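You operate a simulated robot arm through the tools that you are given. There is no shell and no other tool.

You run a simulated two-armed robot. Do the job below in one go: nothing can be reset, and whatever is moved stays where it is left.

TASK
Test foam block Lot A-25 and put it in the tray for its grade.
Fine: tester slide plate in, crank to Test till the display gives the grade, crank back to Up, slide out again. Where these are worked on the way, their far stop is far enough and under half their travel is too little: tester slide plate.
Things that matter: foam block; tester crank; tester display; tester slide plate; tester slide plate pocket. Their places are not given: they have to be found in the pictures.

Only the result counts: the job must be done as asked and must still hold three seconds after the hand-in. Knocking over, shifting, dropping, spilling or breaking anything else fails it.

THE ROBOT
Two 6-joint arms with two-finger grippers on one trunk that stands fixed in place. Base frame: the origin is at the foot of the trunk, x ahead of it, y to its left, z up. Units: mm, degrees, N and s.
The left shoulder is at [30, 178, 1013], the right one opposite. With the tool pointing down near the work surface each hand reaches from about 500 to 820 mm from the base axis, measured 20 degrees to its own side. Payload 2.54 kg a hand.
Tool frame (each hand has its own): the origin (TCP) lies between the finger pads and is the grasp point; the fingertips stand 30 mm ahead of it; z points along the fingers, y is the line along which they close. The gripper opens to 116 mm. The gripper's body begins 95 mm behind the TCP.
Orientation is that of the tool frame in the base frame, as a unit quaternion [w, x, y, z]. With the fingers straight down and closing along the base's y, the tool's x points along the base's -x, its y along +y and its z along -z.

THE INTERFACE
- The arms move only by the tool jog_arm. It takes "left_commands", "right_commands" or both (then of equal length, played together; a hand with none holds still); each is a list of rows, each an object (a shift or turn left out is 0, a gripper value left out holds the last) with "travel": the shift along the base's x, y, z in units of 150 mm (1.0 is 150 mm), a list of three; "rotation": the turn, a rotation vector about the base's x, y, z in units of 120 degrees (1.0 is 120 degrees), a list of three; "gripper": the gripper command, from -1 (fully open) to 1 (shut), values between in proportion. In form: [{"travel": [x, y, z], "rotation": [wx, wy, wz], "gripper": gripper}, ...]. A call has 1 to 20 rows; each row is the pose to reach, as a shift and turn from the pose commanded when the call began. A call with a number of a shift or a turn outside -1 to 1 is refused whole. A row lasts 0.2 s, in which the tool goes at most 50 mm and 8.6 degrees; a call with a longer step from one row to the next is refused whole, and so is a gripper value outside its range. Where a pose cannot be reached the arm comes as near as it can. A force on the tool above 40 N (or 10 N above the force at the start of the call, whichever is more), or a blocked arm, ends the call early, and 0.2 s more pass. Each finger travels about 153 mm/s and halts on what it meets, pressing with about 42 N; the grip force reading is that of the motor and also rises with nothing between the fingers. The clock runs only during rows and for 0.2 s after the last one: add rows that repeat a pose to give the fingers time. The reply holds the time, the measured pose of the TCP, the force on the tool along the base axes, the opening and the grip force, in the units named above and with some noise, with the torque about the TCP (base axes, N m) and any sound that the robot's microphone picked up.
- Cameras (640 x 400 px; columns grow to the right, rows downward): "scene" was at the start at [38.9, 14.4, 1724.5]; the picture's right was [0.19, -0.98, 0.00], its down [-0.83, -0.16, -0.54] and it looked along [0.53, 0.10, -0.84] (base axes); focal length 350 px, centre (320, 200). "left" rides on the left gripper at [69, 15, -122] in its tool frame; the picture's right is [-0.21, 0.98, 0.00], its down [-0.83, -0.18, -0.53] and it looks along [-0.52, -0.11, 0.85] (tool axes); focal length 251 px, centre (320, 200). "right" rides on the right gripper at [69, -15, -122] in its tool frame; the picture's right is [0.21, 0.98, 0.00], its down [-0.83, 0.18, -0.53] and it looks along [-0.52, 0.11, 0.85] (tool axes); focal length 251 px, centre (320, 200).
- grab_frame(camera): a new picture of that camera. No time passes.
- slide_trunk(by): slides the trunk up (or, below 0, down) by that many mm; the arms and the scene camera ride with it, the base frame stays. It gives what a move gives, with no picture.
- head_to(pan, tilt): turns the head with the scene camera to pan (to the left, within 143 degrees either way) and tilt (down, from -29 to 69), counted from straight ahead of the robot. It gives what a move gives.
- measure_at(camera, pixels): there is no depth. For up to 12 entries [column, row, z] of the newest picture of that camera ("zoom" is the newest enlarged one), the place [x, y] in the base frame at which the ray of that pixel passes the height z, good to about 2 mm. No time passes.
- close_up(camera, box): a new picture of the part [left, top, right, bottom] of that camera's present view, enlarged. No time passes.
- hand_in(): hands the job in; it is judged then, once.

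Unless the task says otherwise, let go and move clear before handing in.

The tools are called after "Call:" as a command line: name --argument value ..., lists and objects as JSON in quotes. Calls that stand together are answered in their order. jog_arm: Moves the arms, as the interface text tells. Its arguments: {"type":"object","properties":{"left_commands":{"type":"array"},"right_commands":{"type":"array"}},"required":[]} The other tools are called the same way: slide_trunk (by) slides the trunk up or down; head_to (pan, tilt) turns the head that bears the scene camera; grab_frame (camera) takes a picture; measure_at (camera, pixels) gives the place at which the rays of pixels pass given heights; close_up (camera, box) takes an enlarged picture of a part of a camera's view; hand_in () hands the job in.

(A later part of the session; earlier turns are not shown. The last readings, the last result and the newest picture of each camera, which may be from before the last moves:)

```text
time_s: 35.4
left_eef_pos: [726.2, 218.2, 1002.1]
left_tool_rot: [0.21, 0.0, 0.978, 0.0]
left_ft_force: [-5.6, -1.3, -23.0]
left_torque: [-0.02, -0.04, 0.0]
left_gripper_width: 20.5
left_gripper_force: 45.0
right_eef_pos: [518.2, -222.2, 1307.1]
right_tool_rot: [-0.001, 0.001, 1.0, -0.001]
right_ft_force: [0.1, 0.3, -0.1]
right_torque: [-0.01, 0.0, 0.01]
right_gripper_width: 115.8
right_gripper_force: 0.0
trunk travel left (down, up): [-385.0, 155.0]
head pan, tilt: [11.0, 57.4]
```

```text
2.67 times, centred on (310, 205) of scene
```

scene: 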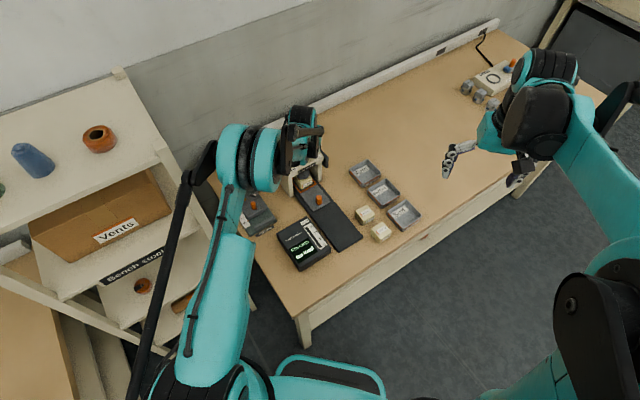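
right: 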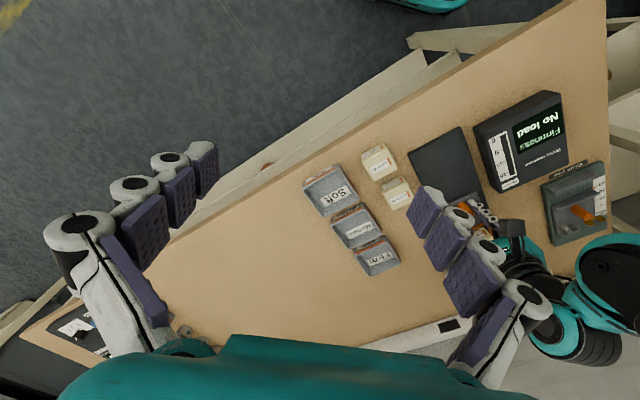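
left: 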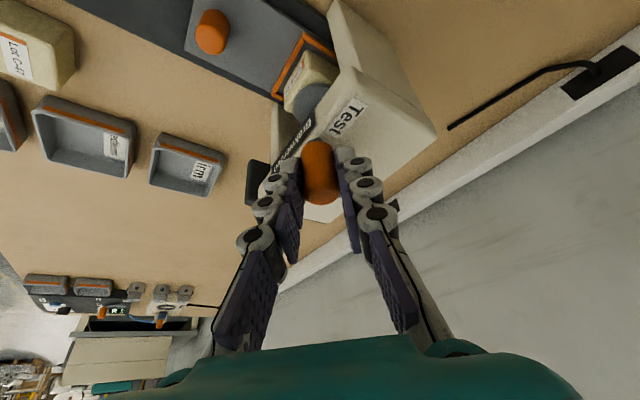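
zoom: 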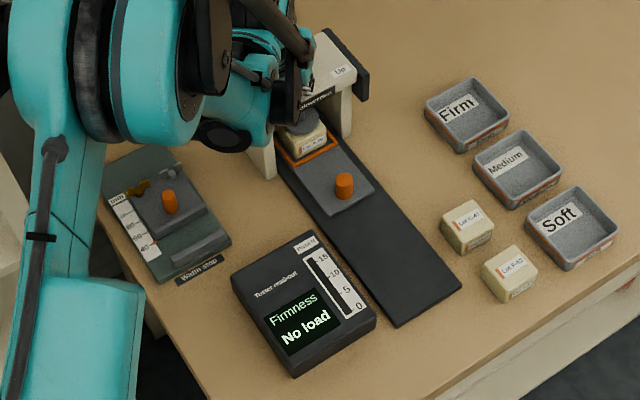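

The crank is at about −169° with "No load" still shown, and the foot is nearing the block. I'll continue on toward −204°, easing z by 1.5 mm.

Call:
jog_arm --left_commands '[{"travel": [-0.0047, 0.0367, -0.01], "gripper": 0.75}, {"travel": [-0.0053, 0.0733, -0.01], "gripper": 0.75}, {"travel": [-0.0007, 0.1093, -0.01], "gripper": 0.75}, {"travel": [0.0073, 0.1453, -0.01], "gripper": 0.75}, {"travel": [0.0207, 0.1793, -0.01], "gripper": 0.75}, {"travel": [0.0207, 0.1793, -0.01], "gripper": 0.75}]'

Call:
grab_frame --camera "left"

Call:
close_up --camera "scene" --box '[255, 130, 365, 280]'

```text
time_s: 36.8
left_eef_pos: [730.2, 244.6, 1001.6]
left_tool_rot: [0.213, 0.001, 0.977, 0.001]
left_ft_force: [6.4, -2.8, -5.4]
left_torque: [-0.14, -0.48, 0.0]
left_gripper_width: 20.7
left_gripper_force: 45.5
right_eef_pos: [518.5, -222.7, 1309.0]
right_tool_rot: [-0.002, 0.0, 1.0, 0.0]
right_ft_force: [0.1, -0.4, 0.1]
right_torque: [0.01, 0.0, 0.03]
right_gripper_width: 115.8
right_gripper_force: 0.1
trunk travel left (down, up): [-385.0, 155.0]
head pan, tilt: [11.0, 57.4]
```

```text
taken
```

left: 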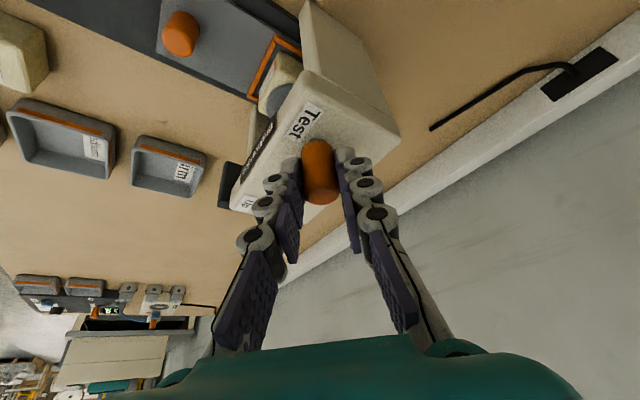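

```text
2.67 times, centred on (310, 205) of scene
```

zoom: 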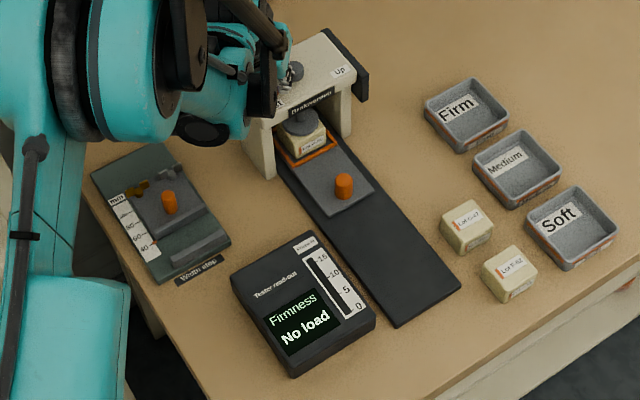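

Continuing to about −225° (directly opposite "Up").

Call:
jog_arm --left_commands '[{"travel": [0.0167, 0.0327, 0], "gripper": 0.75}, {"travel": [0.0373, 0.0627, 0], "gripper": 0.75}, {"travel": [0.062, 0.09, 0], "gripper": 0.75}, {"travel": [0.062, 0.09, 0], "gripper": 0.75}]'

Call:
grab_frame --camera "left"

Call:
close_up --camera "scene" --box '[255, 130, 365, 280]'

```text
time_s: 37.8
left_eef_pos: [738.7, 256.7, 1000.7]
left_tool_rot: [0.213, 0.002, 0.977, 0.001]
left_ft_force: [10.6, -10.2, 10.4]
left_torque: [-0.35, -0.28, -0.04]
left_gripper_width: 20.6
left_gripper_force: 44.9
right_eef_pos: [517.7, -223.6, 1309.4]
right_tool_rot: [-0.001, 0.0, 1.0, 0.001]
right_ft_force: [0.1, 0.0, -0.3]
right_torque: [0.0, -0.01, 0.0]
right_gripper_width: 115.9
right_gripper_force: 0.0
trunk travel left (down, up): [-385.0, 155.0]
head pan, tilt: [11.0, 57.4]
```

```text
taken
```

left: 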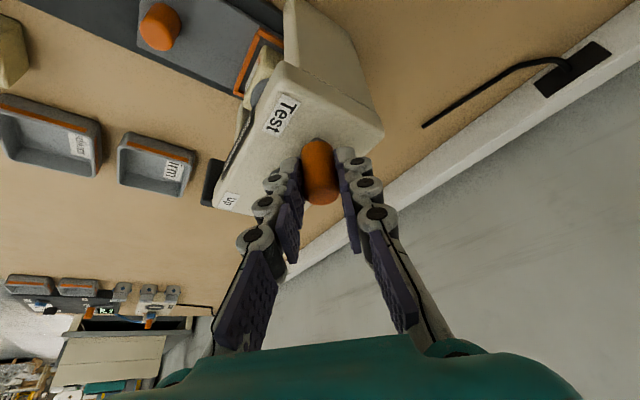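

```text
2.67 times, centred on (310, 205) of scene
```

zoom: 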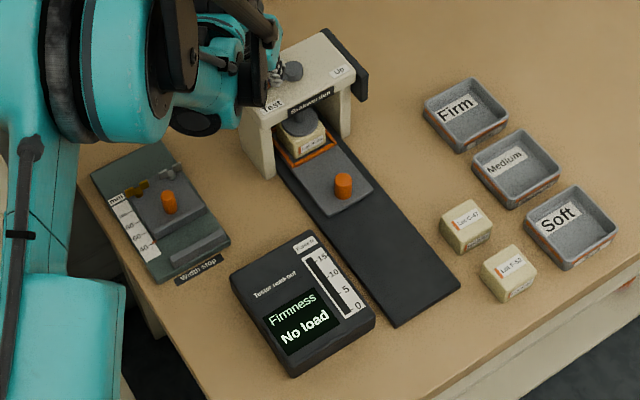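

Still "No load" at −225°. I'll zoom on the press foot to see whether it has reached the block.

Call:
close_up --camera "scene" --box '[290, 150, 340, 200]'

Call:
close_up --camera "scene" --box '[340, 210, 400, 270]'

Call:
close_up --camera "right" --box '[400, 100, 640, 330]'

```text
8.00 times, centred on (315, 175) of scene
```

zoom: 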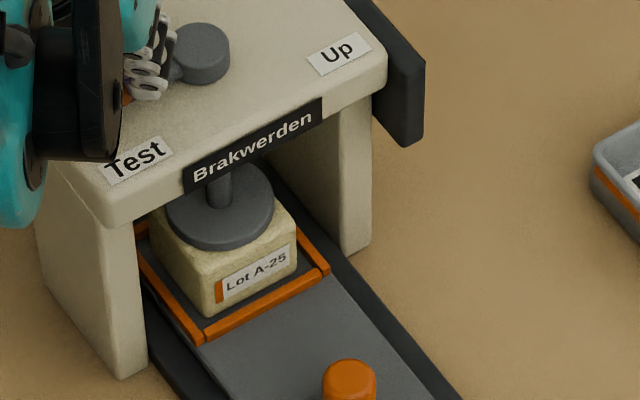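

```text
6.67 times, centred on (370, 240) of scene
```

zoom: 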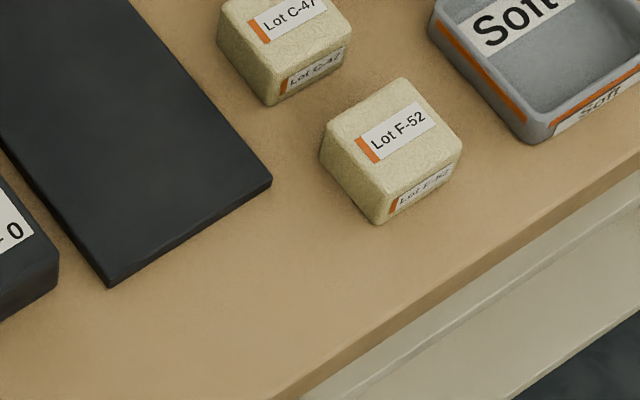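

```text
1.74 times, centred on (520, 215) of right
```

zoom: 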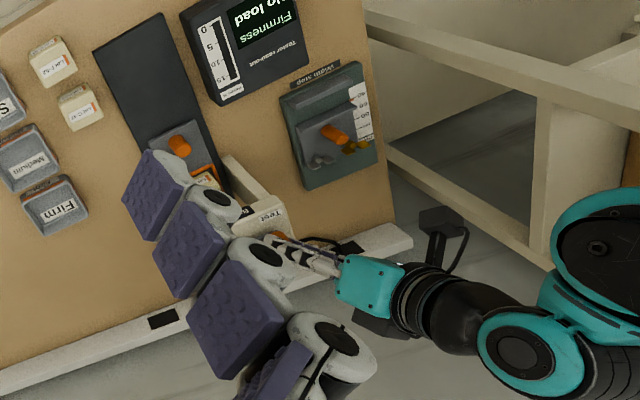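

The foot is just about touching the block, so more rotation may be needed. I'll continue in small steps, watching force and display.

Call:
jog_arm --left_commands '[{"travel": [0.02, 0.012, 0], "gripper": 0.75}, {"travel": [0.032, 0.02, 0], "gripper": 0.75}, {"travel": [0.047, 0.031, 0], "gripper": 0.75}, {"travel": [0.062, 0.041, 0], "gripper": 0.75}, {"travel": [0.062, 0.041, 0], "gripper": 0.75}]'

Call:
grab_frame --camera "left"

Call:
close_up --camera "scene" --box '[255, 130, 365, 280]'

```text
time_s: 39.0
left_eef_pos: [747.1, 262.5, 1002.4]
left_tool_rot: [0.212, 0.001, 0.977, 0.001]
left_ft_force: [4.6, -10.3, 2.5]
left_torque: [-0.29, -0.07, -0.05]
left_gripper_width: 20.7
left_gripper_force: 44.9
right_eef_pos: [516.9, -223.0, 1307.9]
right_tool_rot: [0.0, 0.0, 1.0, 0.001]
right_ft_force: [-0.3, 0.3, 0.1]
right_torque: [0.03, 0.03, -0.01]
right_gripper_width: 115.8
right_gripper_force: 0.0
trunk travel left (down, up): [-385.0, 155.0]
head pan, tilt: [11.0, 57.4]
```

```text
taken
```

left: 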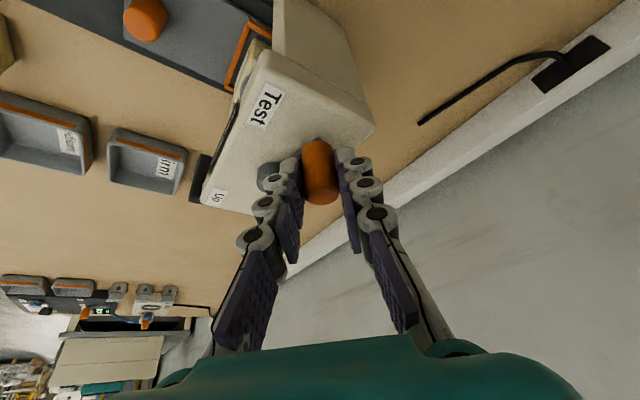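

```text
2.67 times, centred on (310, 205) of scene
```

zoom: 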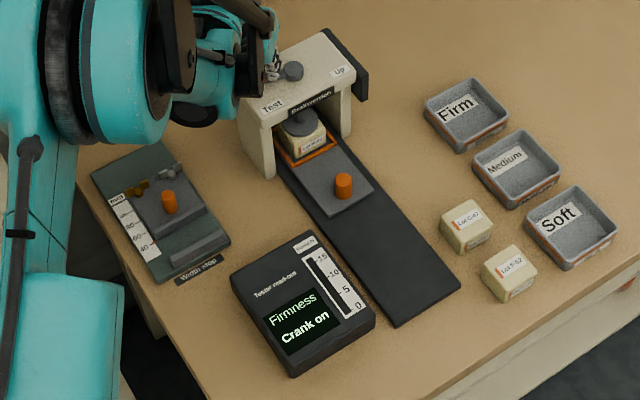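

The display now says "Crank on", so I'll continue around toward −260°.

Call:
jog_arm --left_commands '[{"travel": [0.014, 0.007, 0], "gripper": 0.75}, {"travel": [0.029, 0.014, 0], "gripper": 0.75}, {"travel": [0.046, 0.021, 0], "gripper": 0.75}, {"travel": [0.063, 0.027, 0], "gripper": 0.75}, {"travel": [0.063, 0.027, 0], "gripper": 0.75}]'

Call:
close_up --camera "scene" --box '[255, 130, 365, 280]'

```text
time_s: 40.1
left_eef_pos: [756.4, 267.2, 1002.3]
left_tool_rot: [0.213, 0.001, 0.977, 0.002]
left_ft_force: [2.3, -7.2, 7.9]
left_torque: [-0.15, 0.55, -0.1]
left_gripper_width: 20.7
left_gripper_force: 45.2
right_eef_pos: [517.6, -223.2, 1308.6]
right_tool_rot: [0.0, 0.0, 1.0, 0.0]
right_ft_force: [0.0, 0.0, -0.1]
right_torque: [-0.01, -0.02, 0.03]
right_gripper_width: 116.1
right_gripper_force: 0.0
trunk travel left (down, up): [-385.0, 155.0]
head pan, tilt: [11.0, 57.4]
```

```text
2.67 times, centred on (310, 205) of scene
```

zoom: 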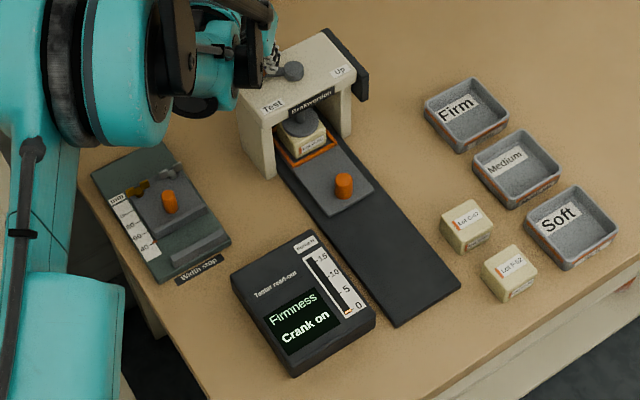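

The force bar has just started to rise. I'll keep cranking in small steps.

Call:
jog_arm --left_commands '[{"travel": [0.018, 0.006, 0], "gripper": 0.75}, {"travel": [0.036, 0.009, 0], "gripper": 0.75}, {"travel": [0.054, 0.01, 0], "gripper": 0.75}, {"travel": [0.072, 0.01, 0], "gripper": 0.75}, {"travel": [0.072, 0.01, 0], "gripper": 0.75}]'

Call:
close_up --camera "scene" --box '[255, 130, 365, 280]'

Call:
grab_frame --camera "left"

```text
time_s: 41.4
left_eef_pos: [766.9, 268.3, 1002.0]
left_tool_rot: [0.212, 0.0, 0.977, 0.001]
left_ft_force: [-0.1, -8.7, 0.6]
left_torque: [-0.21, -0.38, -0.05]
left_gripper_width: 20.5
left_gripper_force: 45.2
right_eef_pos: [517.3, -223.3, 1308.6]
right_tool_rot: [0.0, 0.0, 1.0, 0.0]
right_ft_force: [-0.6, 0.4, -0.4]
right_torque: [0.01, 0.01, -0.03]
right_gripper_width: 116.1
right_gripper_force: 0.0
trunk travel left (down, up): [-385.0, 155.0]
head pan, tilt: [11.0, 57.4]
```

```text
2.67 times, centred on (310, 205) of scene
```

zoom: 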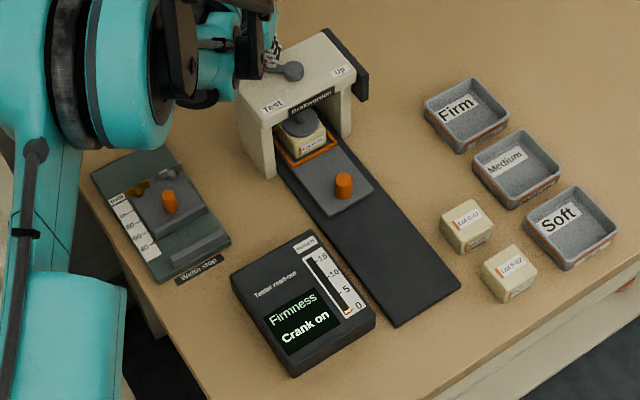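

```text
taken
```

left: 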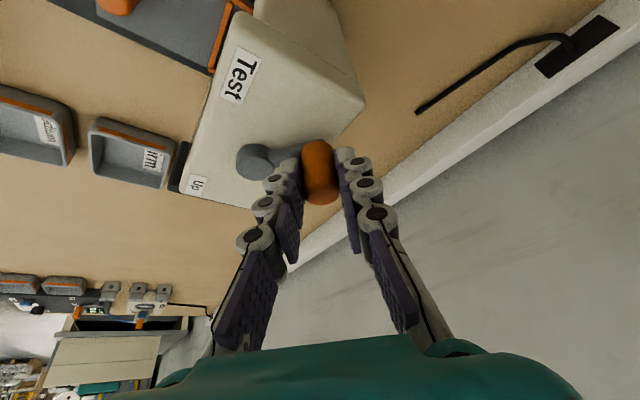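

Still "Crank on"; continuing another ~28° of arc around the back.

Call:
jog_arm --left_commands '[{"travel": [0.018, 0.001, 0], "gripper": 0.75}, {"travel": [0.036, 0.0, 0], "gripper": 0.75}, {"travel": [0.054, -0.001, 0], "gripper": 0.75}, {"travel": [0.072, -0.003, 0], "gripper": 0.75}, {"travel": [0.09, -0.006, 0], "gripper": 0.75}, {"travel": [0.108, -0.012, 0], "gripper": 0.75}, {"travel": [0.108, -0.012, 0], "gripper": 0.75}]'

Call:
close_up --camera "scene" --box '[255, 130, 365, 280]'

Call:
grab_frame --camera "left"

```text
time_s: 43.0
left_eef_pos: [784.0, 267.8, 1001.5]
left_tool_rot: [0.213, 0.002, 0.977, 0.001]
left_ft_force: [-3.6, -11.5, 3.9]
left_torque: [-0.33, 0.54, -0.09]
left_gripper_width: 20.7
left_gripper_force: 45.2
right_eef_pos: [516.7, -223.8, 1309.5]
right_tool_rot: [0.001, 0.001, 1.0, 0.002]
right_ft_force: [0.7, 0.0, 0.8]
right_torque: [0.02, -0.01, -0.04]
right_gripper_width: 116.1
right_gripper_force: 0.1
trunk travel left (down, up): [-385.0, 155.0]
head pan, tilt: [11.0, 57.4]
```

```text
2.67 times, centred on (310, 205) of scene
```

zoom: 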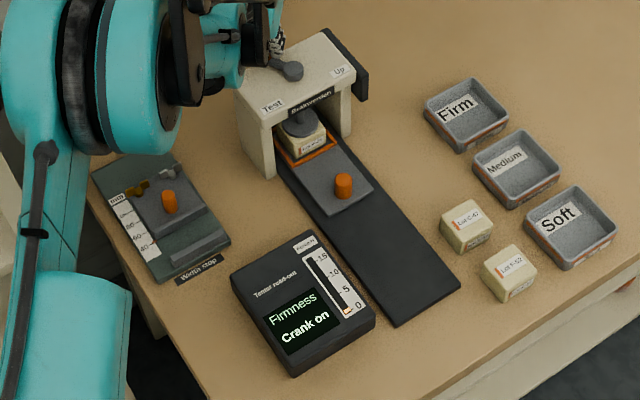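

```text
taken
```

left: 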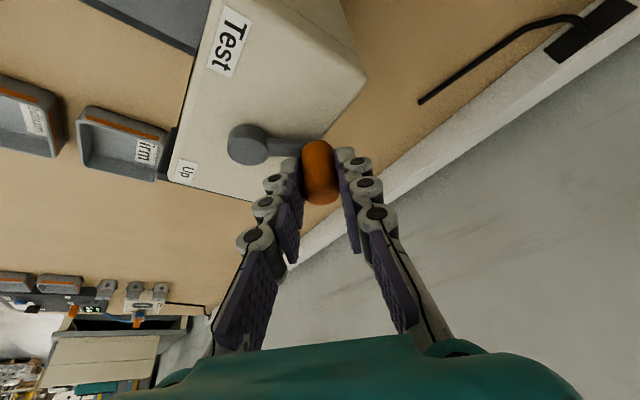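

Force is still low and the display still says "Crank on". Continuing toward −316° on a slightly tighter radius.

Call:
jog_arm --left_commands '[{"travel": [0.015, -0.008, 0], "gripper": 0.75}, {"travel": [0.029, -0.017, 0], "gripper": 0.75}, {"travel": [0.044, -0.025, 0], "gripper": 0.75}, {"travel": [0.059, -0.034, 0], "gripper": 0.75}, {"travel": [0.073, -0.044, 0], "gripper": 0.75}, {"travel": [0.088, -0.054, 0], "gripper": 0.75}, {"travel": [0.088, -0.054, 0], "gripper": 0.75}]'

Call:
close_up --camera "scene" --box '[255, 130, 365, 280]'

Call:
grab_frame --camera "left"

```text
time_s: 44.5
left_eef_pos: [797.3, 259.2, 1000.6]
left_tool_rot: [0.213, 0.002, 0.977, 0.001]
left_ft_force: [-3.2, -3.5, 1.4]
left_torque: [-0.09, 0.07, -0.01]
left_gripper_width: 20.7
left_gripper_force: 45.5
right_eef_pos: [515.9, -221.7, 1309.1]
right_tool_rot: [0.0, 0.0, 1.0, 0.0]
right_ft_force: [-0.4, 0.4, 0.0]
right_torque: [-0.01, 0.0, 0.03]
right_gripper_width: 116.1
right_gripper_force: 0.1
trunk travel left (down, up): [-385.0, 155.0]
head pan, tilt: [11.0, 57.4]
```

```text
2.67 times, centred on (310, 205) of scene
```

zoom: 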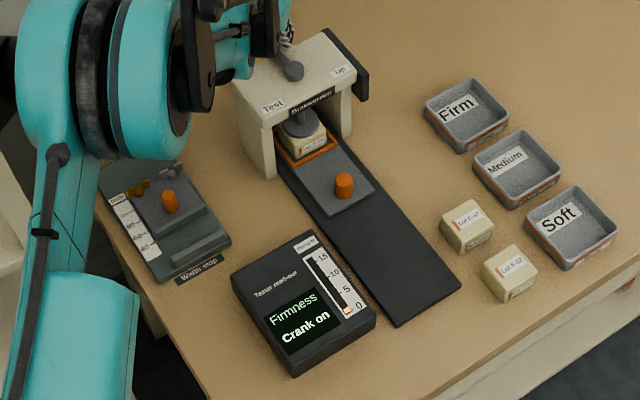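

```text
taken
```

left: 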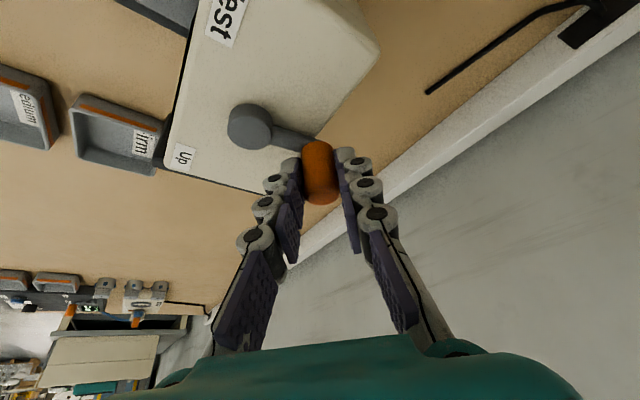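

Still "Crank on" at about −309°, with low forces. I'll continue the same way.

Call:
jog_arm --left_commands '[{"travel": [0.0133, -0.012, 0], "gripper": 0.75}, {"travel": [0.026, -0.0243, 0], "gripper": 0.75}, {"travel": [0.038, -0.038, 0], "gripper": 0.75}, {"travel": [0.049, -0.051, 0], "gripper": 0.75}, {"travel": [0.06, -0.066, 0], "gripper": 0.75}, {"travel": [0.0683, -0.0803, 0], "gripper": 0.75}, {"travel": [0.0683, -0.0803, 0], "gripper": 0.75}]'

Call:
close_up --camera "scene" --box '[255, 130, 365, 280]'

Call:
grab_frame --camera "left"

```text
time_s: 46.1
left_eef_pos: [807.8, 247.9, 1002.1]
left_tool_rot: [0.213, 0.001, 0.977, 0.002]
left_ft_force: [-0.4, -0.2, 2.3]
left_torque: [0.03, -0.17, -0.01]
left_gripper_width: 20.7
left_gripper_force: 45.4
right_eef_pos: [517.2, -220.8, 1308.9]
right_tool_rot: [0.0, 0.0, 1.0, 0.0]
right_ft_force: [0.0, 0.3, 0.3]
right_torque: [-0.02, -0.02, -0.02]
right_gripper_width: 116.0
right_gripper_force: 0.1
trunk travel left (down, up): [-385.0, 155.0]
head pan, tilt: [11.0, 57.4]
```

```text
2.67 times, centred on (310, 205) of scene
```

zoom: 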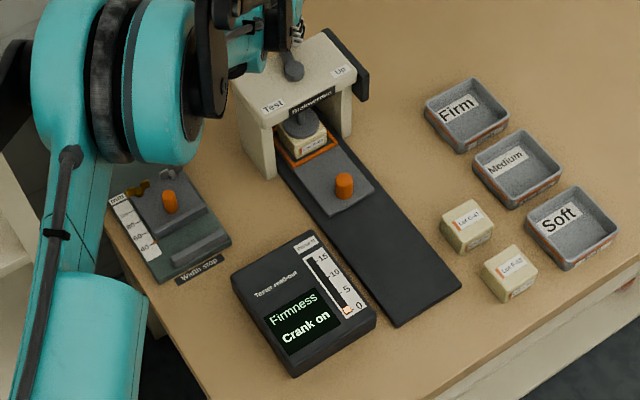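

```text
taken
```

left: 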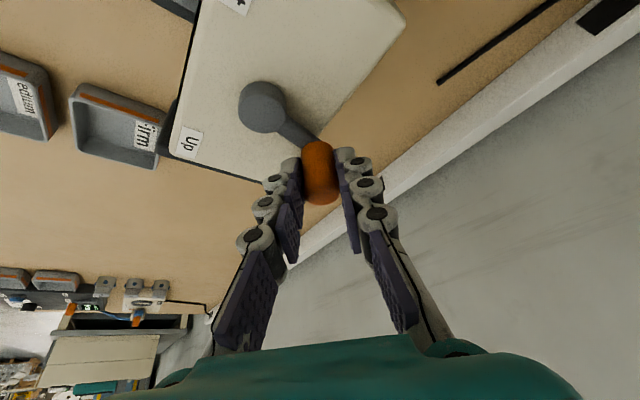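

Low load still, so this press simply needs more turns (forces on the hand ≈0). I'll continue the circle past −358°.

Call:
jog_arm --left_commands '[{"travel": [0.016, -0.0313, 0], "gripper": 0.75}, {"travel": [0.0273, -0.0647, 0], "gripper": 0.75}, {"travel": [0.0353, -0.0987, 0], "gripper": 0.75}, {"travel": [0.0387, -0.134, 0], "gripper": 0.75}, {"travel": [0.0373, -0.1693, 0], "gripper": 0.75}, {"travel": [0.0373, -0.1693, 0], "gripper": 0.75}]'

Call:
close_up --camera "scene" --box '[255, 130, 365, 280]'

Call:
grab_frame --camera "left"

```text
time_s: 47.5
left_eef_pos: [814.4, 221.5, 1001.3]
left_tool_rot: [0.213, 0.001, 0.977, 0.0]
left_ft_force: [8.6, -0.8, 8.8]
left_torque: [-0.04, -0.31, 0.01]
left_gripper_width: 20.6
left_gripper_force: 44.7
right_eef_pos: [518.3, -222.0, 1308.7]
right_tool_rot: [0.0, 0.0, 1.0, 0.0]
right_ft_force: [-0.8, -0.3, 0.0]
right_torque: [0.01, 0.0, 0.01]
right_gripper_width: 115.9
right_gripper_force: 0.0
trunk travel left (down, up): [-385.0, 155.0]
head pan, tilt: [11.0, 57.4]
```

```text
2.67 times, centred on (310, 205) of scene
```

zoom: 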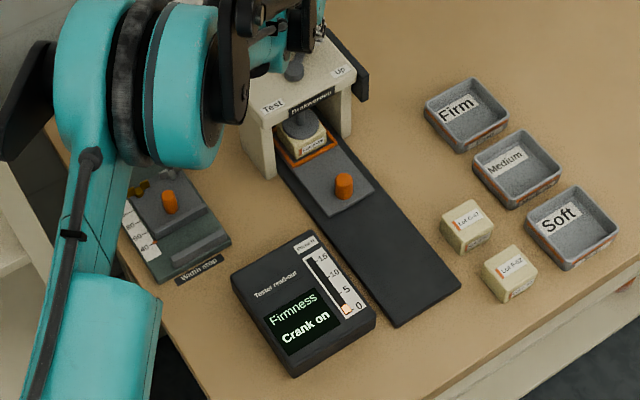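

```text
taken
```

left: 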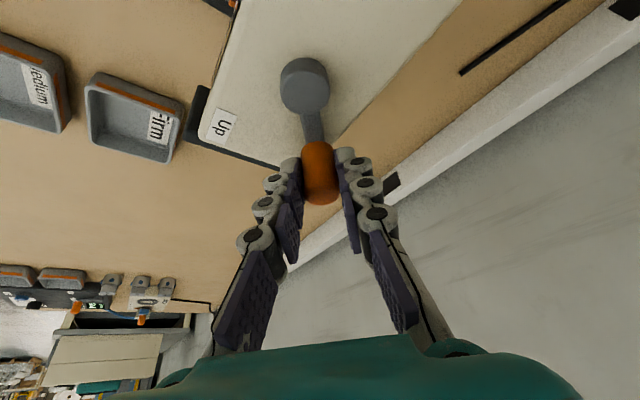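

The force bar reads ~1.5 and climbs with rotation, so I'll continue another ~50° on a refitted circle.

Call:
jog_arm --left_commands '[{"travel": [0.008, -0.0427, 0], "gripper": 0.75}, {"travel": [-0.0013, -0.0773, 0], "gripper": 0.75}, {"travel": [-0.0153, -0.1107, 0], "gripper": 0.75}, {"travel": [-0.033, -0.142, 0], "gripper": 0.75}, {"travel": [-0.0547, -0.1713, 0], "gripper": 0.75}, {"travel": [-0.0793, -0.1973, 0], "gripper": 0.75}, {"travel": [-0.1073, -0.22, 0], "gripper": 0.75}, {"travel": [-0.1073, -0.22, 0], "gripper": 0.75}]'

Call:
close_up --camera "scene" --box '[255, 130, 365, 280]'

Call:
grab_frame --camera "left"

```text
time_s: 49.4
left_eef_pos: [795.5, 190.2, 1001.0]
left_tool_rot: [0.213, 0.0, 0.977, 0.001]
left_ft_force: [-5.0, 5.8, 3.2]
left_torque: [0.18, -0.2, 0.07]
left_gripper_width: 20.8
left_gripper_force: 45.0
right_eef_pos: [516.5, -221.2, 1309.3]
right_tool_rot: [0.0, 0.0, 1.0, 0.0]
right_ft_force: [-0.5, 0.6, 0.1]
right_torque: [-0.02, -0.01, 0.02]
right_gripper_width: 115.8
right_gripper_force: 0.1
trunk travel left (down, up): [-385.0, 155.0]
head pan, tilt: [11.0, 57.4]
```

```text
2.67 times, centred on (310, 205) of scene
```

zoom: 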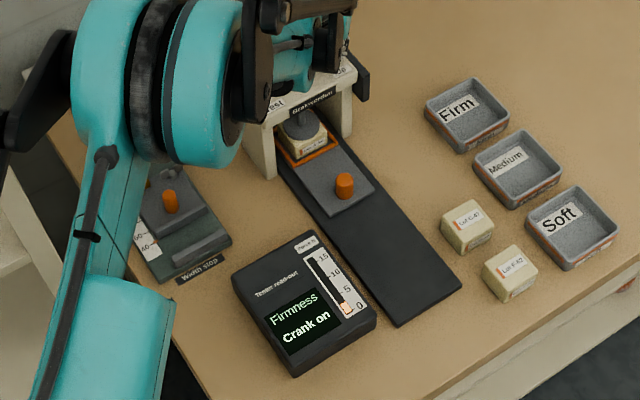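

```text
taken
```

left: 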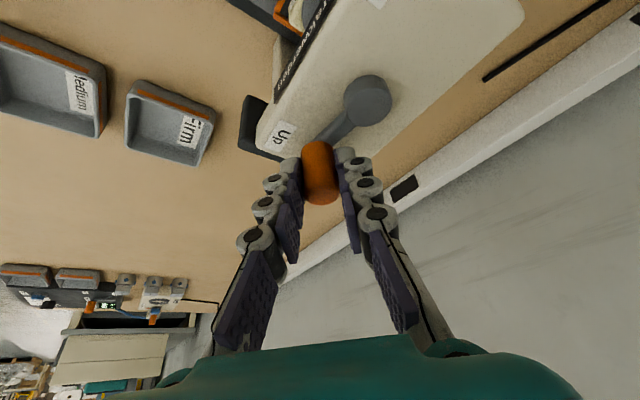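

One full turn is done and the bar is ~2; the display says "Crank on". I'll crank on another 90°.

Call:
jog_arm --left_commands '[{"travel": [-0.0393, -0.0247, 0], "gripper": 0.75}, {"travel": [-0.082, -0.042, 0], "gripper": 0.75}, {"travel": [-0.1273, -0.0533, 0], "gripper": 0.75}, {"travel": [-0.1733, -0.0567, 0], "gripper": 0.75}, {"travel": [-0.2193, -0.0533, 0], "gripper": 0.75}, {"travel": [-0.2647, -0.042, 0], "gripper": 0.75}, {"travel": [-0.3073, -0.0247, 0], "gripper": 0.75}, {"travel": [-0.3467, 0.0, 0], "gripper": 0.75}, {"travel": [-0.382, 0.03, 0], "gripper": 0.75}, {"travel": [-0.412, 0.0653, 0], "gripper": 0.75}, {"travel": [-0.412, 0.0653, 0], "gripper": 0.75}]'

Call:
close_up --camera "scene" --box '[255, 130, 365, 280]'

Call:
grab_frame --camera "left"

```text
time_s: 51.8
left_eef_pos: [734.7, 198.2, 1001.9]
left_tool_rot: [0.211, 0.002, 0.977, 0.0]
left_ft_force: [-4.8, -3.4, -4.3]
left_torque: [-0.21, -0.74, -0.03]
left_gripper_width: 20.6
left_gripper_force: 44.6
right_eef_pos: [516.3, -222.1, 1308.7]
right_tool_rot: [0.0, 0.0, 1.0, -0.001]
right_ft_force: [-0.2, -0.6, 0.2]
right_torque: [0.0, -0.03, -0.04]
right_gripper_width: 115.8
right_gripper_force: 0.1
trunk travel left (down, up): [-385.0, 155.0]
head pan, tilt: [11.0, 57.4]
```

```text
2.67 times, centred on (310, 205) of scene
```

zoom: 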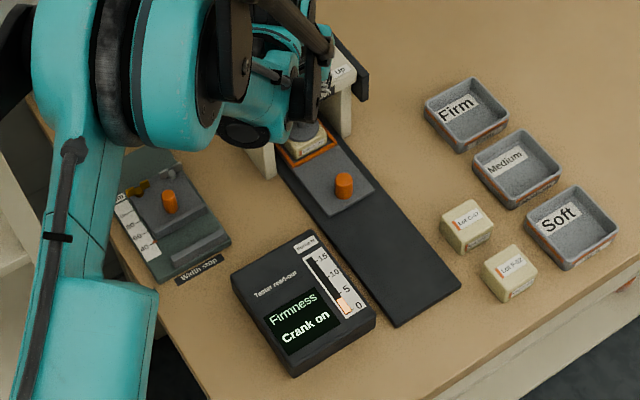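

```text
taken
```

left: 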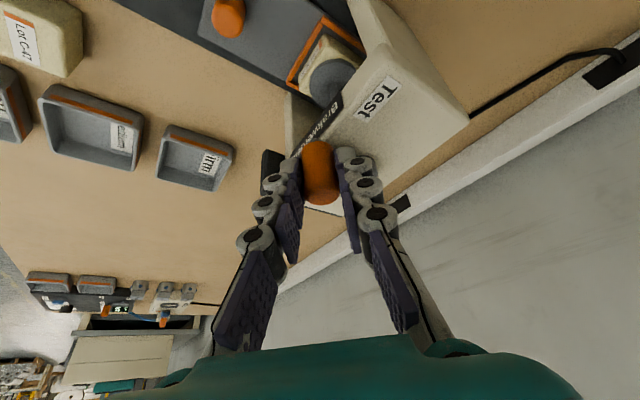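

The bar is ~3; continuing another ~90° of cranking.

Call:
jog_arm --left_commands '[{"travel": [-0.0247, 0.0393, 0], "gripper": 0.75}, {"travel": [-0.042, 0.082, 0], "gripper": 0.75}, {"travel": [-0.0533, 0.1273, 0], "gripper": 0.75}, {"travel": [-0.0567, 0.1733, 0], "gripper": 0.75}, {"travel": [-0.0533, 0.2193, 0], "gripper": 0.75}, {"travel": [-0.042, 0.2647, 0], "gripper": 0.75}, {"travel": [-0.0247, 0.3073, 0], "gripper": 0.75}, {"travel": [0.0, 0.3467, 0], "gripper": 0.75}, {"travel": [0.03, 0.382, 0], "gripper": 0.75}, {"travel": [0.0653, 0.412, 0], "gripper": 0.75}, {"travel": [0.0653, 0.412, 0], "gripper": 0.75}]'

Call:
close_up --camera "scene" --box '[255, 130, 365, 280]'

Call:
grab_frame --camera "left"

```text
time_s: 54.1
left_eef_pos: [742.7, 257.0, 1002.8]
left_tool_rot: [0.21, 0.003, 0.978, 0.0]
left_ft_force: [-34.1, -18.4, -10.0]
left_torque: [-0.4, 0.94, -0.06]
left_gripper_width: 21.1
left_gripper_force: 44.5
right_eef_pos: [515.3, -224.0, 1309.9]
right_tool_rot: [0.001, 0.0, 1.0, 0.001]
right_ft_force: [0.3, 0.2, -0.2]
right_torque: [-0.02, 0.02, 0.0]
right_gripper_width: 115.7
right_gripper_force: 0.0
trunk travel left (down, up): [-385.0, 155.0]
head pan, tilt: [11.0, 57.4]
```

```text
2.67 times, centred on (310, 205) of scene
```

zoom: 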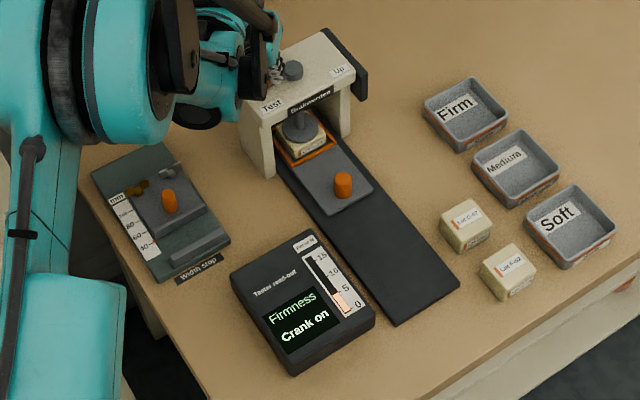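

```text
taken
```

left: 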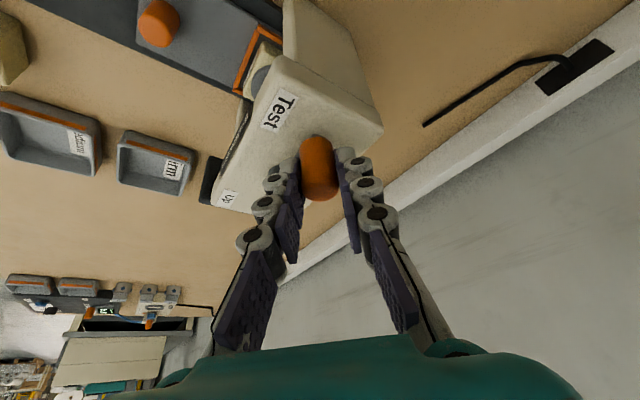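

Resistance of ~39 N now opposes further motion at −225° (1.5 turns), right at "Test" – the end stop. I'll hold there a moment and check the display.

Call:
jog_arm --left_commands '[{"travel": [0, 0, 0], "gripper": 0.75}, {"travel": [0, 0, 0], "gripper": 0.75}, {"travel": [0, 0, 0], "gripper": 0.75}, {"travel": [0, 0, 0], "gripper": 0.75}, {"travel": [0, 0, 0], "gripper": 0.75}]'

Call:
close_up --camera "scene" --box '[285, 210, 345, 265]'

Call:
close_up --camera "scene" --box '[290, 130, 340, 200]'

```text
time_s: 55.4
left_eef_pos: [742.1, 257.0, 1003.2]
left_tool_rot: [0.21, 0.002, 0.978, 0.001]
left_ft_force: [-29.2, -28.3, -10.7]
left_torque: [-0.73, 0.92, -0.1]
left_gripper_width: 20.8
left_gripper_force: 45.1
right_eef_pos: [514.3, -223.9, 1309.8]
right_tool_rot: [0.0, 0.0, 1.0, 0.001]
right_ft_force: [-0.1, -0.2, 0.7]
right_torque: [0.0, -0.01, -0.02]
right_gripper_width: 116.2
right_gripper_force: 0.0
trunk travel left (down, up): [-385.0, 155.0]
head pan, tilt: [11.0, 57.4]
```

```text
7.27 times, centred on (315, 238) of scene
```

zoom: 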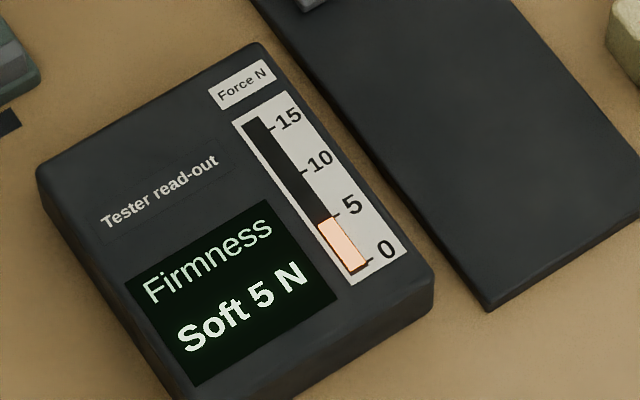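

```text
5.71 times, centred on (315, 165) of scene
```

zoom: 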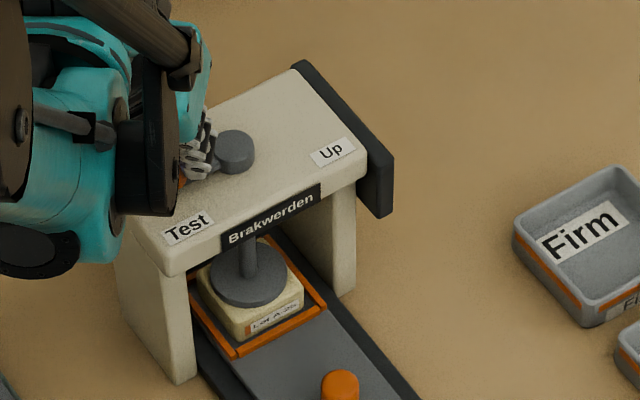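

The display reads **Soft 5 N** – the block goes in the Soft tray. Now I'll crank back counter-clockwise 1.5 turns to Up, starting with the first ~160°.

Call:
jog_arm --left_commands '[{"travel": [-0.0353, -0.03, 0], "gripper": 0.75}, {"travel": [-0.0653, -0.0653, 0], "gripper": 0.75}, {"travel": [-0.09, -0.1047, 0], "gripper": 0.75}, {"travel": [-0.1073, -0.1473, 0], "gripper": 0.75}, {"travel": [-0.1187, -0.1927, 0], "gripper": 0.75}, {"travel": [-0.122, -0.2387, 0], "gripper": 0.75}, {"travel": [-0.1187, -0.2847, 0], "gripper": 0.75}, {"travel": [-0.1073, -0.33, 0], "gripper": 0.75}, {"travel": [-0.09, -0.3727, 0], "gripper": 0.75}, {"travel": [-0.0653, -0.412, 0], "gripper": 0.75}, {"travel": [-0.0353, -0.4473, 0], "gripper": 0.75}, {"travel": [0, -0.4773, 0], "gripper": 0.75}, {"travel": [0.0393, -0.502, 0], "gripper": 0.75}, {"travel": [0.082, -0.5193, 0], "gripper": 0.75}, {"travel": [0.1273, -0.5307, 0], "gripper": 0.75}, {"travel": [0.1733, -0.534, 0], "gripper": 0.75}, {"travel": [0.2193, -0.5307, 0], "gripper": 0.75}, {"travel": [0.2647, -0.5193, 0], "gripper": 0.75}, {"travel": [0.3073, -0.502, 0], "gripper": 0.75}, {"travel": [0.3073, -0.502, 0], "gripper": 0.75}]'

Call:
grab_frame --camera "left"

Call:
close_up --camera "scene" --box '[255, 130, 365, 280]'

```text
time_s: 59.5
left_eef_pos: [791.3, 184.8, 1003.7]
left_tool_rot: [0.213, 0.002, 0.977, 0.001]
left_ft_force: [-1.2, 0.5, 10.8]
left_torque: [-0.16, 1.01, 0.01]
left_gripper_width: 20.8
left_gripper_force: 44.9
right_eef_pos: [517.0, -222.6, 1309.3]
right_tool_rot: [0.0, 0.0, 1.0, 0.001]
right_ft_force: [0.7, -0.4, -0.1]
right_torque: [-0.01, 0.01, 0.01]
right_gripper_width: 115.9
right_gripper_force: 0.1
trunk travel left (down, up): [-385.0, 155.0]
head pan, tilt: [11.0, 57.4]
```

```text
taken
```

left: 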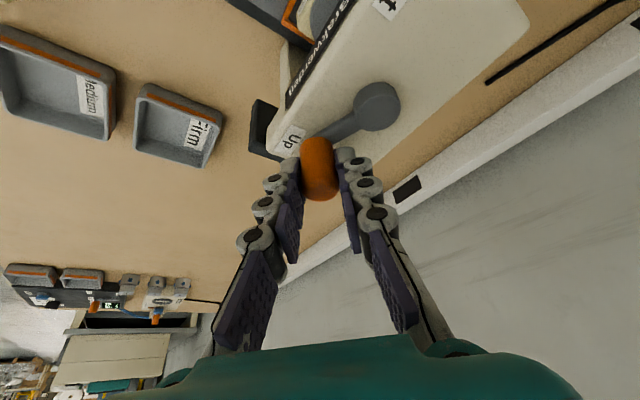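

```text
2.67 times, centred on (310, 205) of scene
```

zoom: 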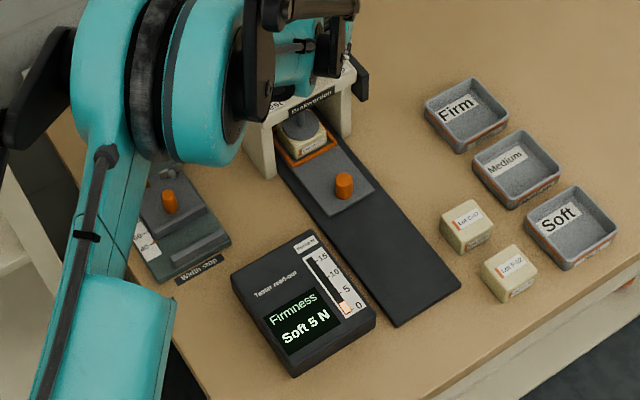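

The grade stays shown (Soft 5 N) and the crank is unwinding well. Next ~170° around the back.

Call:
jog_arm --left_commands '[{"travel": [0.0393, 0.0247, 0], "gripper": 0.75}, {"travel": [0.0747, 0.0547, 0], "gripper": 0.75}, {"travel": [0.1047, 0.09, 0], "gripper": 0.75}, {"travel": [0.1293, 0.1293, 0], "gripper": 0.75}, {"travel": [0.1467, 0.172, 0], "gripper": 0.75}, {"travel": [0.158, 0.2173, 0], "gripper": 0.75}, {"travel": [0.1613, 0.2633, 0], "gripper": 0.75}, {"travel": [0.158, 0.3093, 0], "gripper": 0.75}, {"travel": [0.1467, 0.3547, 0], "gripper": 0.75}, {"travel": [0.1293, 0.3973, 0], "gripper": 0.75}, {"travel": [0.1047, 0.4367, 0], "gripper": 0.75}, {"travel": [0.0747, 0.472, 0], "gripper": 0.75}, {"travel": [0.0393, 0.502, 0], "gripper": 0.75}, {"travel": [0, 0.5267, 0], "gripper": 0.75}, {"travel": [-0.0427, 0.544, 0], "gripper": 0.75}, {"travel": [-0.088, 0.5553, 0], "gripper": 0.75}, {"travel": [-0.134, 0.5587, 0], "gripper": 0.75}, {"travel": [-0.18, 0.5553, 0], "gripper": 0.75}, {"travel": [-0.2253, 0.544, 0], "gripper": 0.75}, {"travel": [-0.2253, 0.544, 0], "gripper": 0.75}]'

Call:
grab_frame --camera "left"

Call:
close_up --camera "scene" --box '[255, 130, 365, 280]'

```text
time_s: 63.8
left_eef_pos: [755.8, 265.4, 1001.2]
left_tool_rot: [0.213, 0.002, 0.977, 0.0]
left_ft_force: [0.3, 0.5, 16.3]
left_torque: [-0.13, 0.09, -0.01]
left_gripper_width: 20.9
left_gripper_force: 45.3
right_eef_pos: [515.0, -222.7, 1310.1]
right_tool_rot: [0.0, 0.0, 1.0, 0.0]
right_ft_force: [0.3, 1.2, 0.2]
right_torque: [0.0, 0.02, -0.01]
right_gripper_width: 116.2
right_gripper_force: 0.1
trunk travel left (down, up): [-385.0, 155.0]
head pan, tilt: [11.0, 57.4]
```

```text
taken
```

left: 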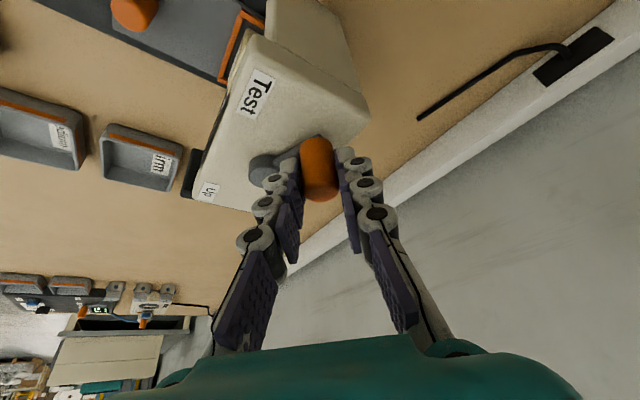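

```text
2.67 times, centred on (310, 205) of scene
```

zoom: 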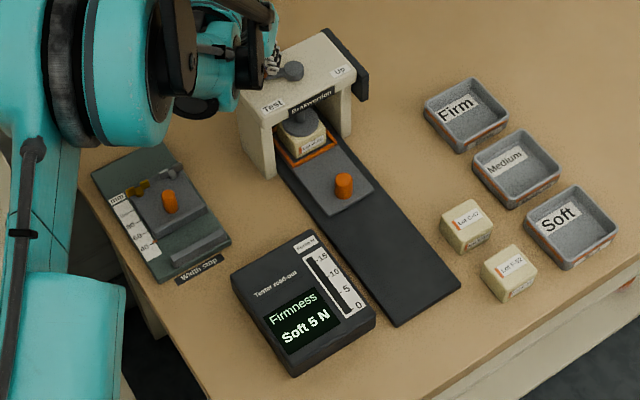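

The force bar is back to 0 while the grade remains. Continuing the unwinding another ~190°, with z raised 1 mm.

Call:
jog_arm --left_commands '[{"travel": [-0.0427, -0.0173, 0.007], "gripper": 0.75}, {"travel": [-0.082, -0.042, 0.007], "gripper": 0.75}, {"travel": [-0.1173, -0.072, 0.007], "gripper": 0.75}, {"travel": [-0.1473, -0.1073, 0.007], "gripper": 0.75}, {"travel": [-0.172, -0.1467, 0.007], "gripper": 0.75}, {"travel": [-0.1893, -0.1893, 0.007], "gripper": 0.75}, {"travel": [-0.2007, -0.2347, 0.007], "gripper": 0.75}, {"travel": [-0.204, -0.2807, 0.007], "gripper": 0.75}, {"travel": [-0.2007, -0.3267, 0.007], "gripper": 0.75}, {"travel": [-0.1893, -0.372, 0.007], "gripper": 0.75}, {"travel": [-0.172, -0.4147, 0.007], "gripper": 0.75}, {"travel": [-0.1473, -0.454, 0.007], "gripper": 0.75}, {"travel": [-0.1173, -0.4893, 0.007], "gripper": 0.75}, {"travel": [-0.082, -0.5193, 0.007], "gripper": 0.75}, {"travel": [-0.0427, -0.544, 0.007], "gripper": 0.75}, {"travel": [0, -0.5613, 0.007], "gripper": 0.75}, {"travel": [0.0453, -0.5727, 0.007], "gripper": 0.75}, {"travel": [0.0913, -0.576, 0.007], "gripper": 0.75}, {"travel": [0.1373, -0.5727, 0.007], "gripper": 0.75}, {"travel": [0.1373, -0.5727, 0.007], "gripper": 0.75}]'

Call:
grab_frame --camera "left"

Call:
close_up --camera "scene" --box '[255, 130, 365, 280]'

```text
time_s: 68.0
left_eef_pos: [777.8, 182.1, 1001.2]
left_tool_rot: [0.212, 0.002, 0.977, 0.0]
left_ft_force: [-0.6, 0.2, -1.7]
left_torque: [-0.05, 0.3, 0.0]
left_gripper_width: 20.6
left_gripper_force: 45.0
right_eef_pos: [518.6, -222.8, 1309.4]
right_tool_rot: [0.0, 0.0, 1.0, 0.0]
right_ft_force: [0.7, 0.3, 0.6]
right_torque: [0.02, 0.03, 0.01]
right_gripper_width: 116.1
right_gripper_force: 0.1
trunk travel left (down, up): [-385.0, 155.0]
head pan, tilt: [11.0, 57.4]
```

```text
taken
```

left: 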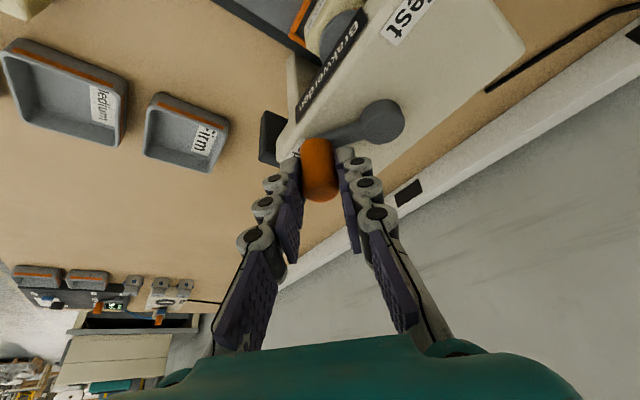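

```text
2.67 times, centred on (310, 205) of scene
```

zoom: 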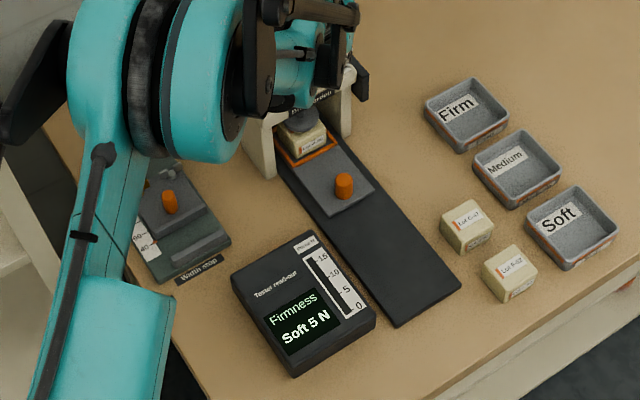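

The crank is at −81°; the last 36° to the Up stop, with a small overshoot to press against it.

Call:
jog_arm --left_commands '[{"travel": [0.0453, 0.0113, 0], "gripper": 0.75}, {"travel": [0.088, 0.0287, 0], "gripper": 0.75}, {"travel": [0.1273, 0.0533, 0], "gripper": 0.75}, {"travel": [0.1627, 0.0833, 0], "gripper": 0.75}, {"travel": [0.1733, 0.0947, 0], "gripper": 0.75}, {"travel": [0.1867, 0.11, 0], "gripper": 0.75}, {"travel": [0.1867, 0.11, 0], "gripper": 0.75}]'

Call:
grab_frame --camera "left"

Call:
close_up --camera "scene" --box '[255, 130, 365, 280]'

```text
time_s: 69.5
left_eef_pos: [804.6, 193.6, 1001.9]
left_tool_rot: [0.211, 0.002, 0.977, 0.0]
left_ft_force: [-17.1, -16.9, -10.7]
left_torque: [-0.57, 0.39, -0.04]
left_gripper_width: 21.0
left_gripper_force: 45.2
right_eef_pos: [516.3, -223.4, 1309.3]
right_tool_rot: [0.0, -0.001, 1.0, 0.001]
right_ft_force: [0.8, 0.4, -0.2]
right_torque: [-0.03, -0.03, -0.01]
right_gripper_width: 115.8
right_gripper_force: 0.0
trunk travel left (down, up): [-385.0, 155.0]
head pan, tilt: [11.0, 57.4]
```

```text
taken
```

left: 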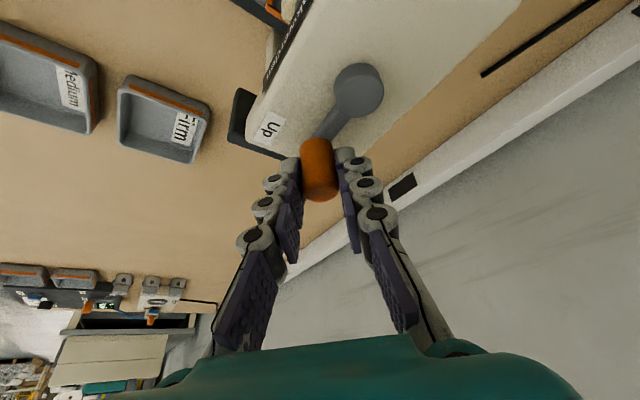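

```text
2.67 times, centred on (310, 205) of scene
```

zoom: 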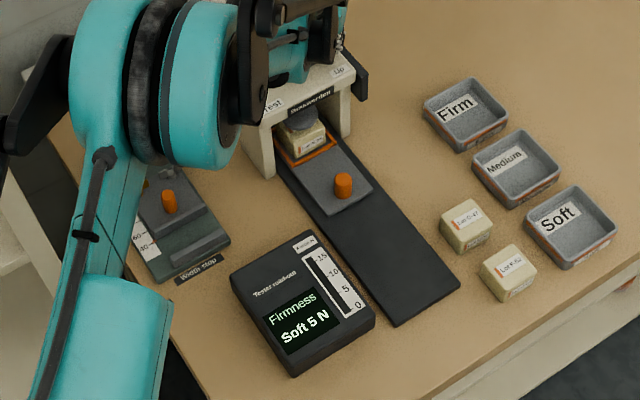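

The crank is against the Up stop (24 N, TCP back at its start position) with the grade still displayed. I'll open the fingers and lift clear.

Call:
jog_arm --left_commands '[{"travel": [-0.01, -0.01, 0], "gripper": 0.4}, {"travel": [-0.01, -0.01, 0], "gripper": 0.1}, {"travel": [-0.01, -0.01, 0], "gripper": 0.1}, {"travel": [-0.01, -0.01, 0.2], "gripper": 0.1}, {"travel": [-0.01, -0.01, 0.5], "gripper": 0.1}, {"travel": [-0.01, -0.01, 0.7], "gripper": 0.1}, {"travel": [-0.01, -0.01, 0.7], "gripper": 0.1}]'

Call:
grab_frame --camera "left"

Call:
close_up --camera "scene" --box '[255, 130, 365, 280]'

```text
time_s: 71.2
left_eef_pos: [802.9, 196.9, 1108.8]
left_tool_rot: [0.213, 0.001, 0.977, 0.001]
left_ft_force: [-1.0, -0.2, 0.1]
left_torque: [0.0, 0.02, -0.02]
left_gripper_width: 52.1
left_gripper_force: 0.0
right_eef_pos: [517.3, -221.9, 1308.9]
right_tool_rot: [0.0, 0.0, 1.0, 0.001]
right_ft_force: [-0.2, 0.2, -0.1]
right_torque: [-0.03, 0.03, -0.04]
right_gripper_width: 116.0
right_gripper_force: 0.1
trunk travel left (down, up): [-385.0, 155.0]
head pan, tilt: [11.0, 57.4]
```

```text
taken
```

left: 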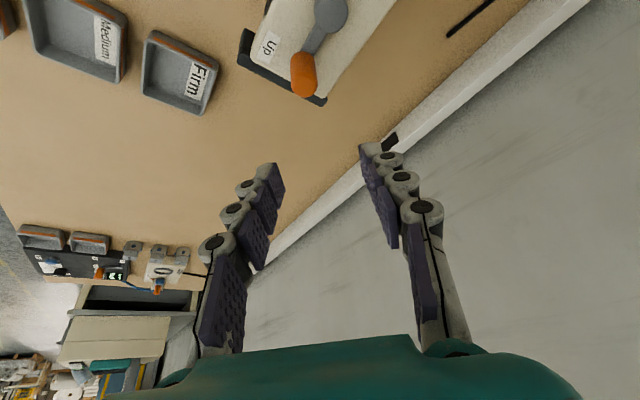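

```text
2.67 times, centred on (310, 205) of scene
```

zoom: 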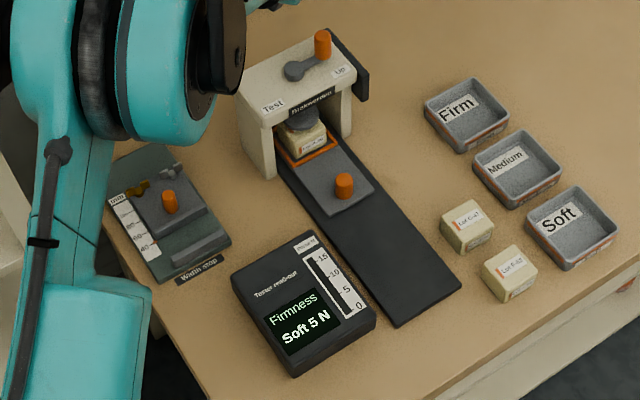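

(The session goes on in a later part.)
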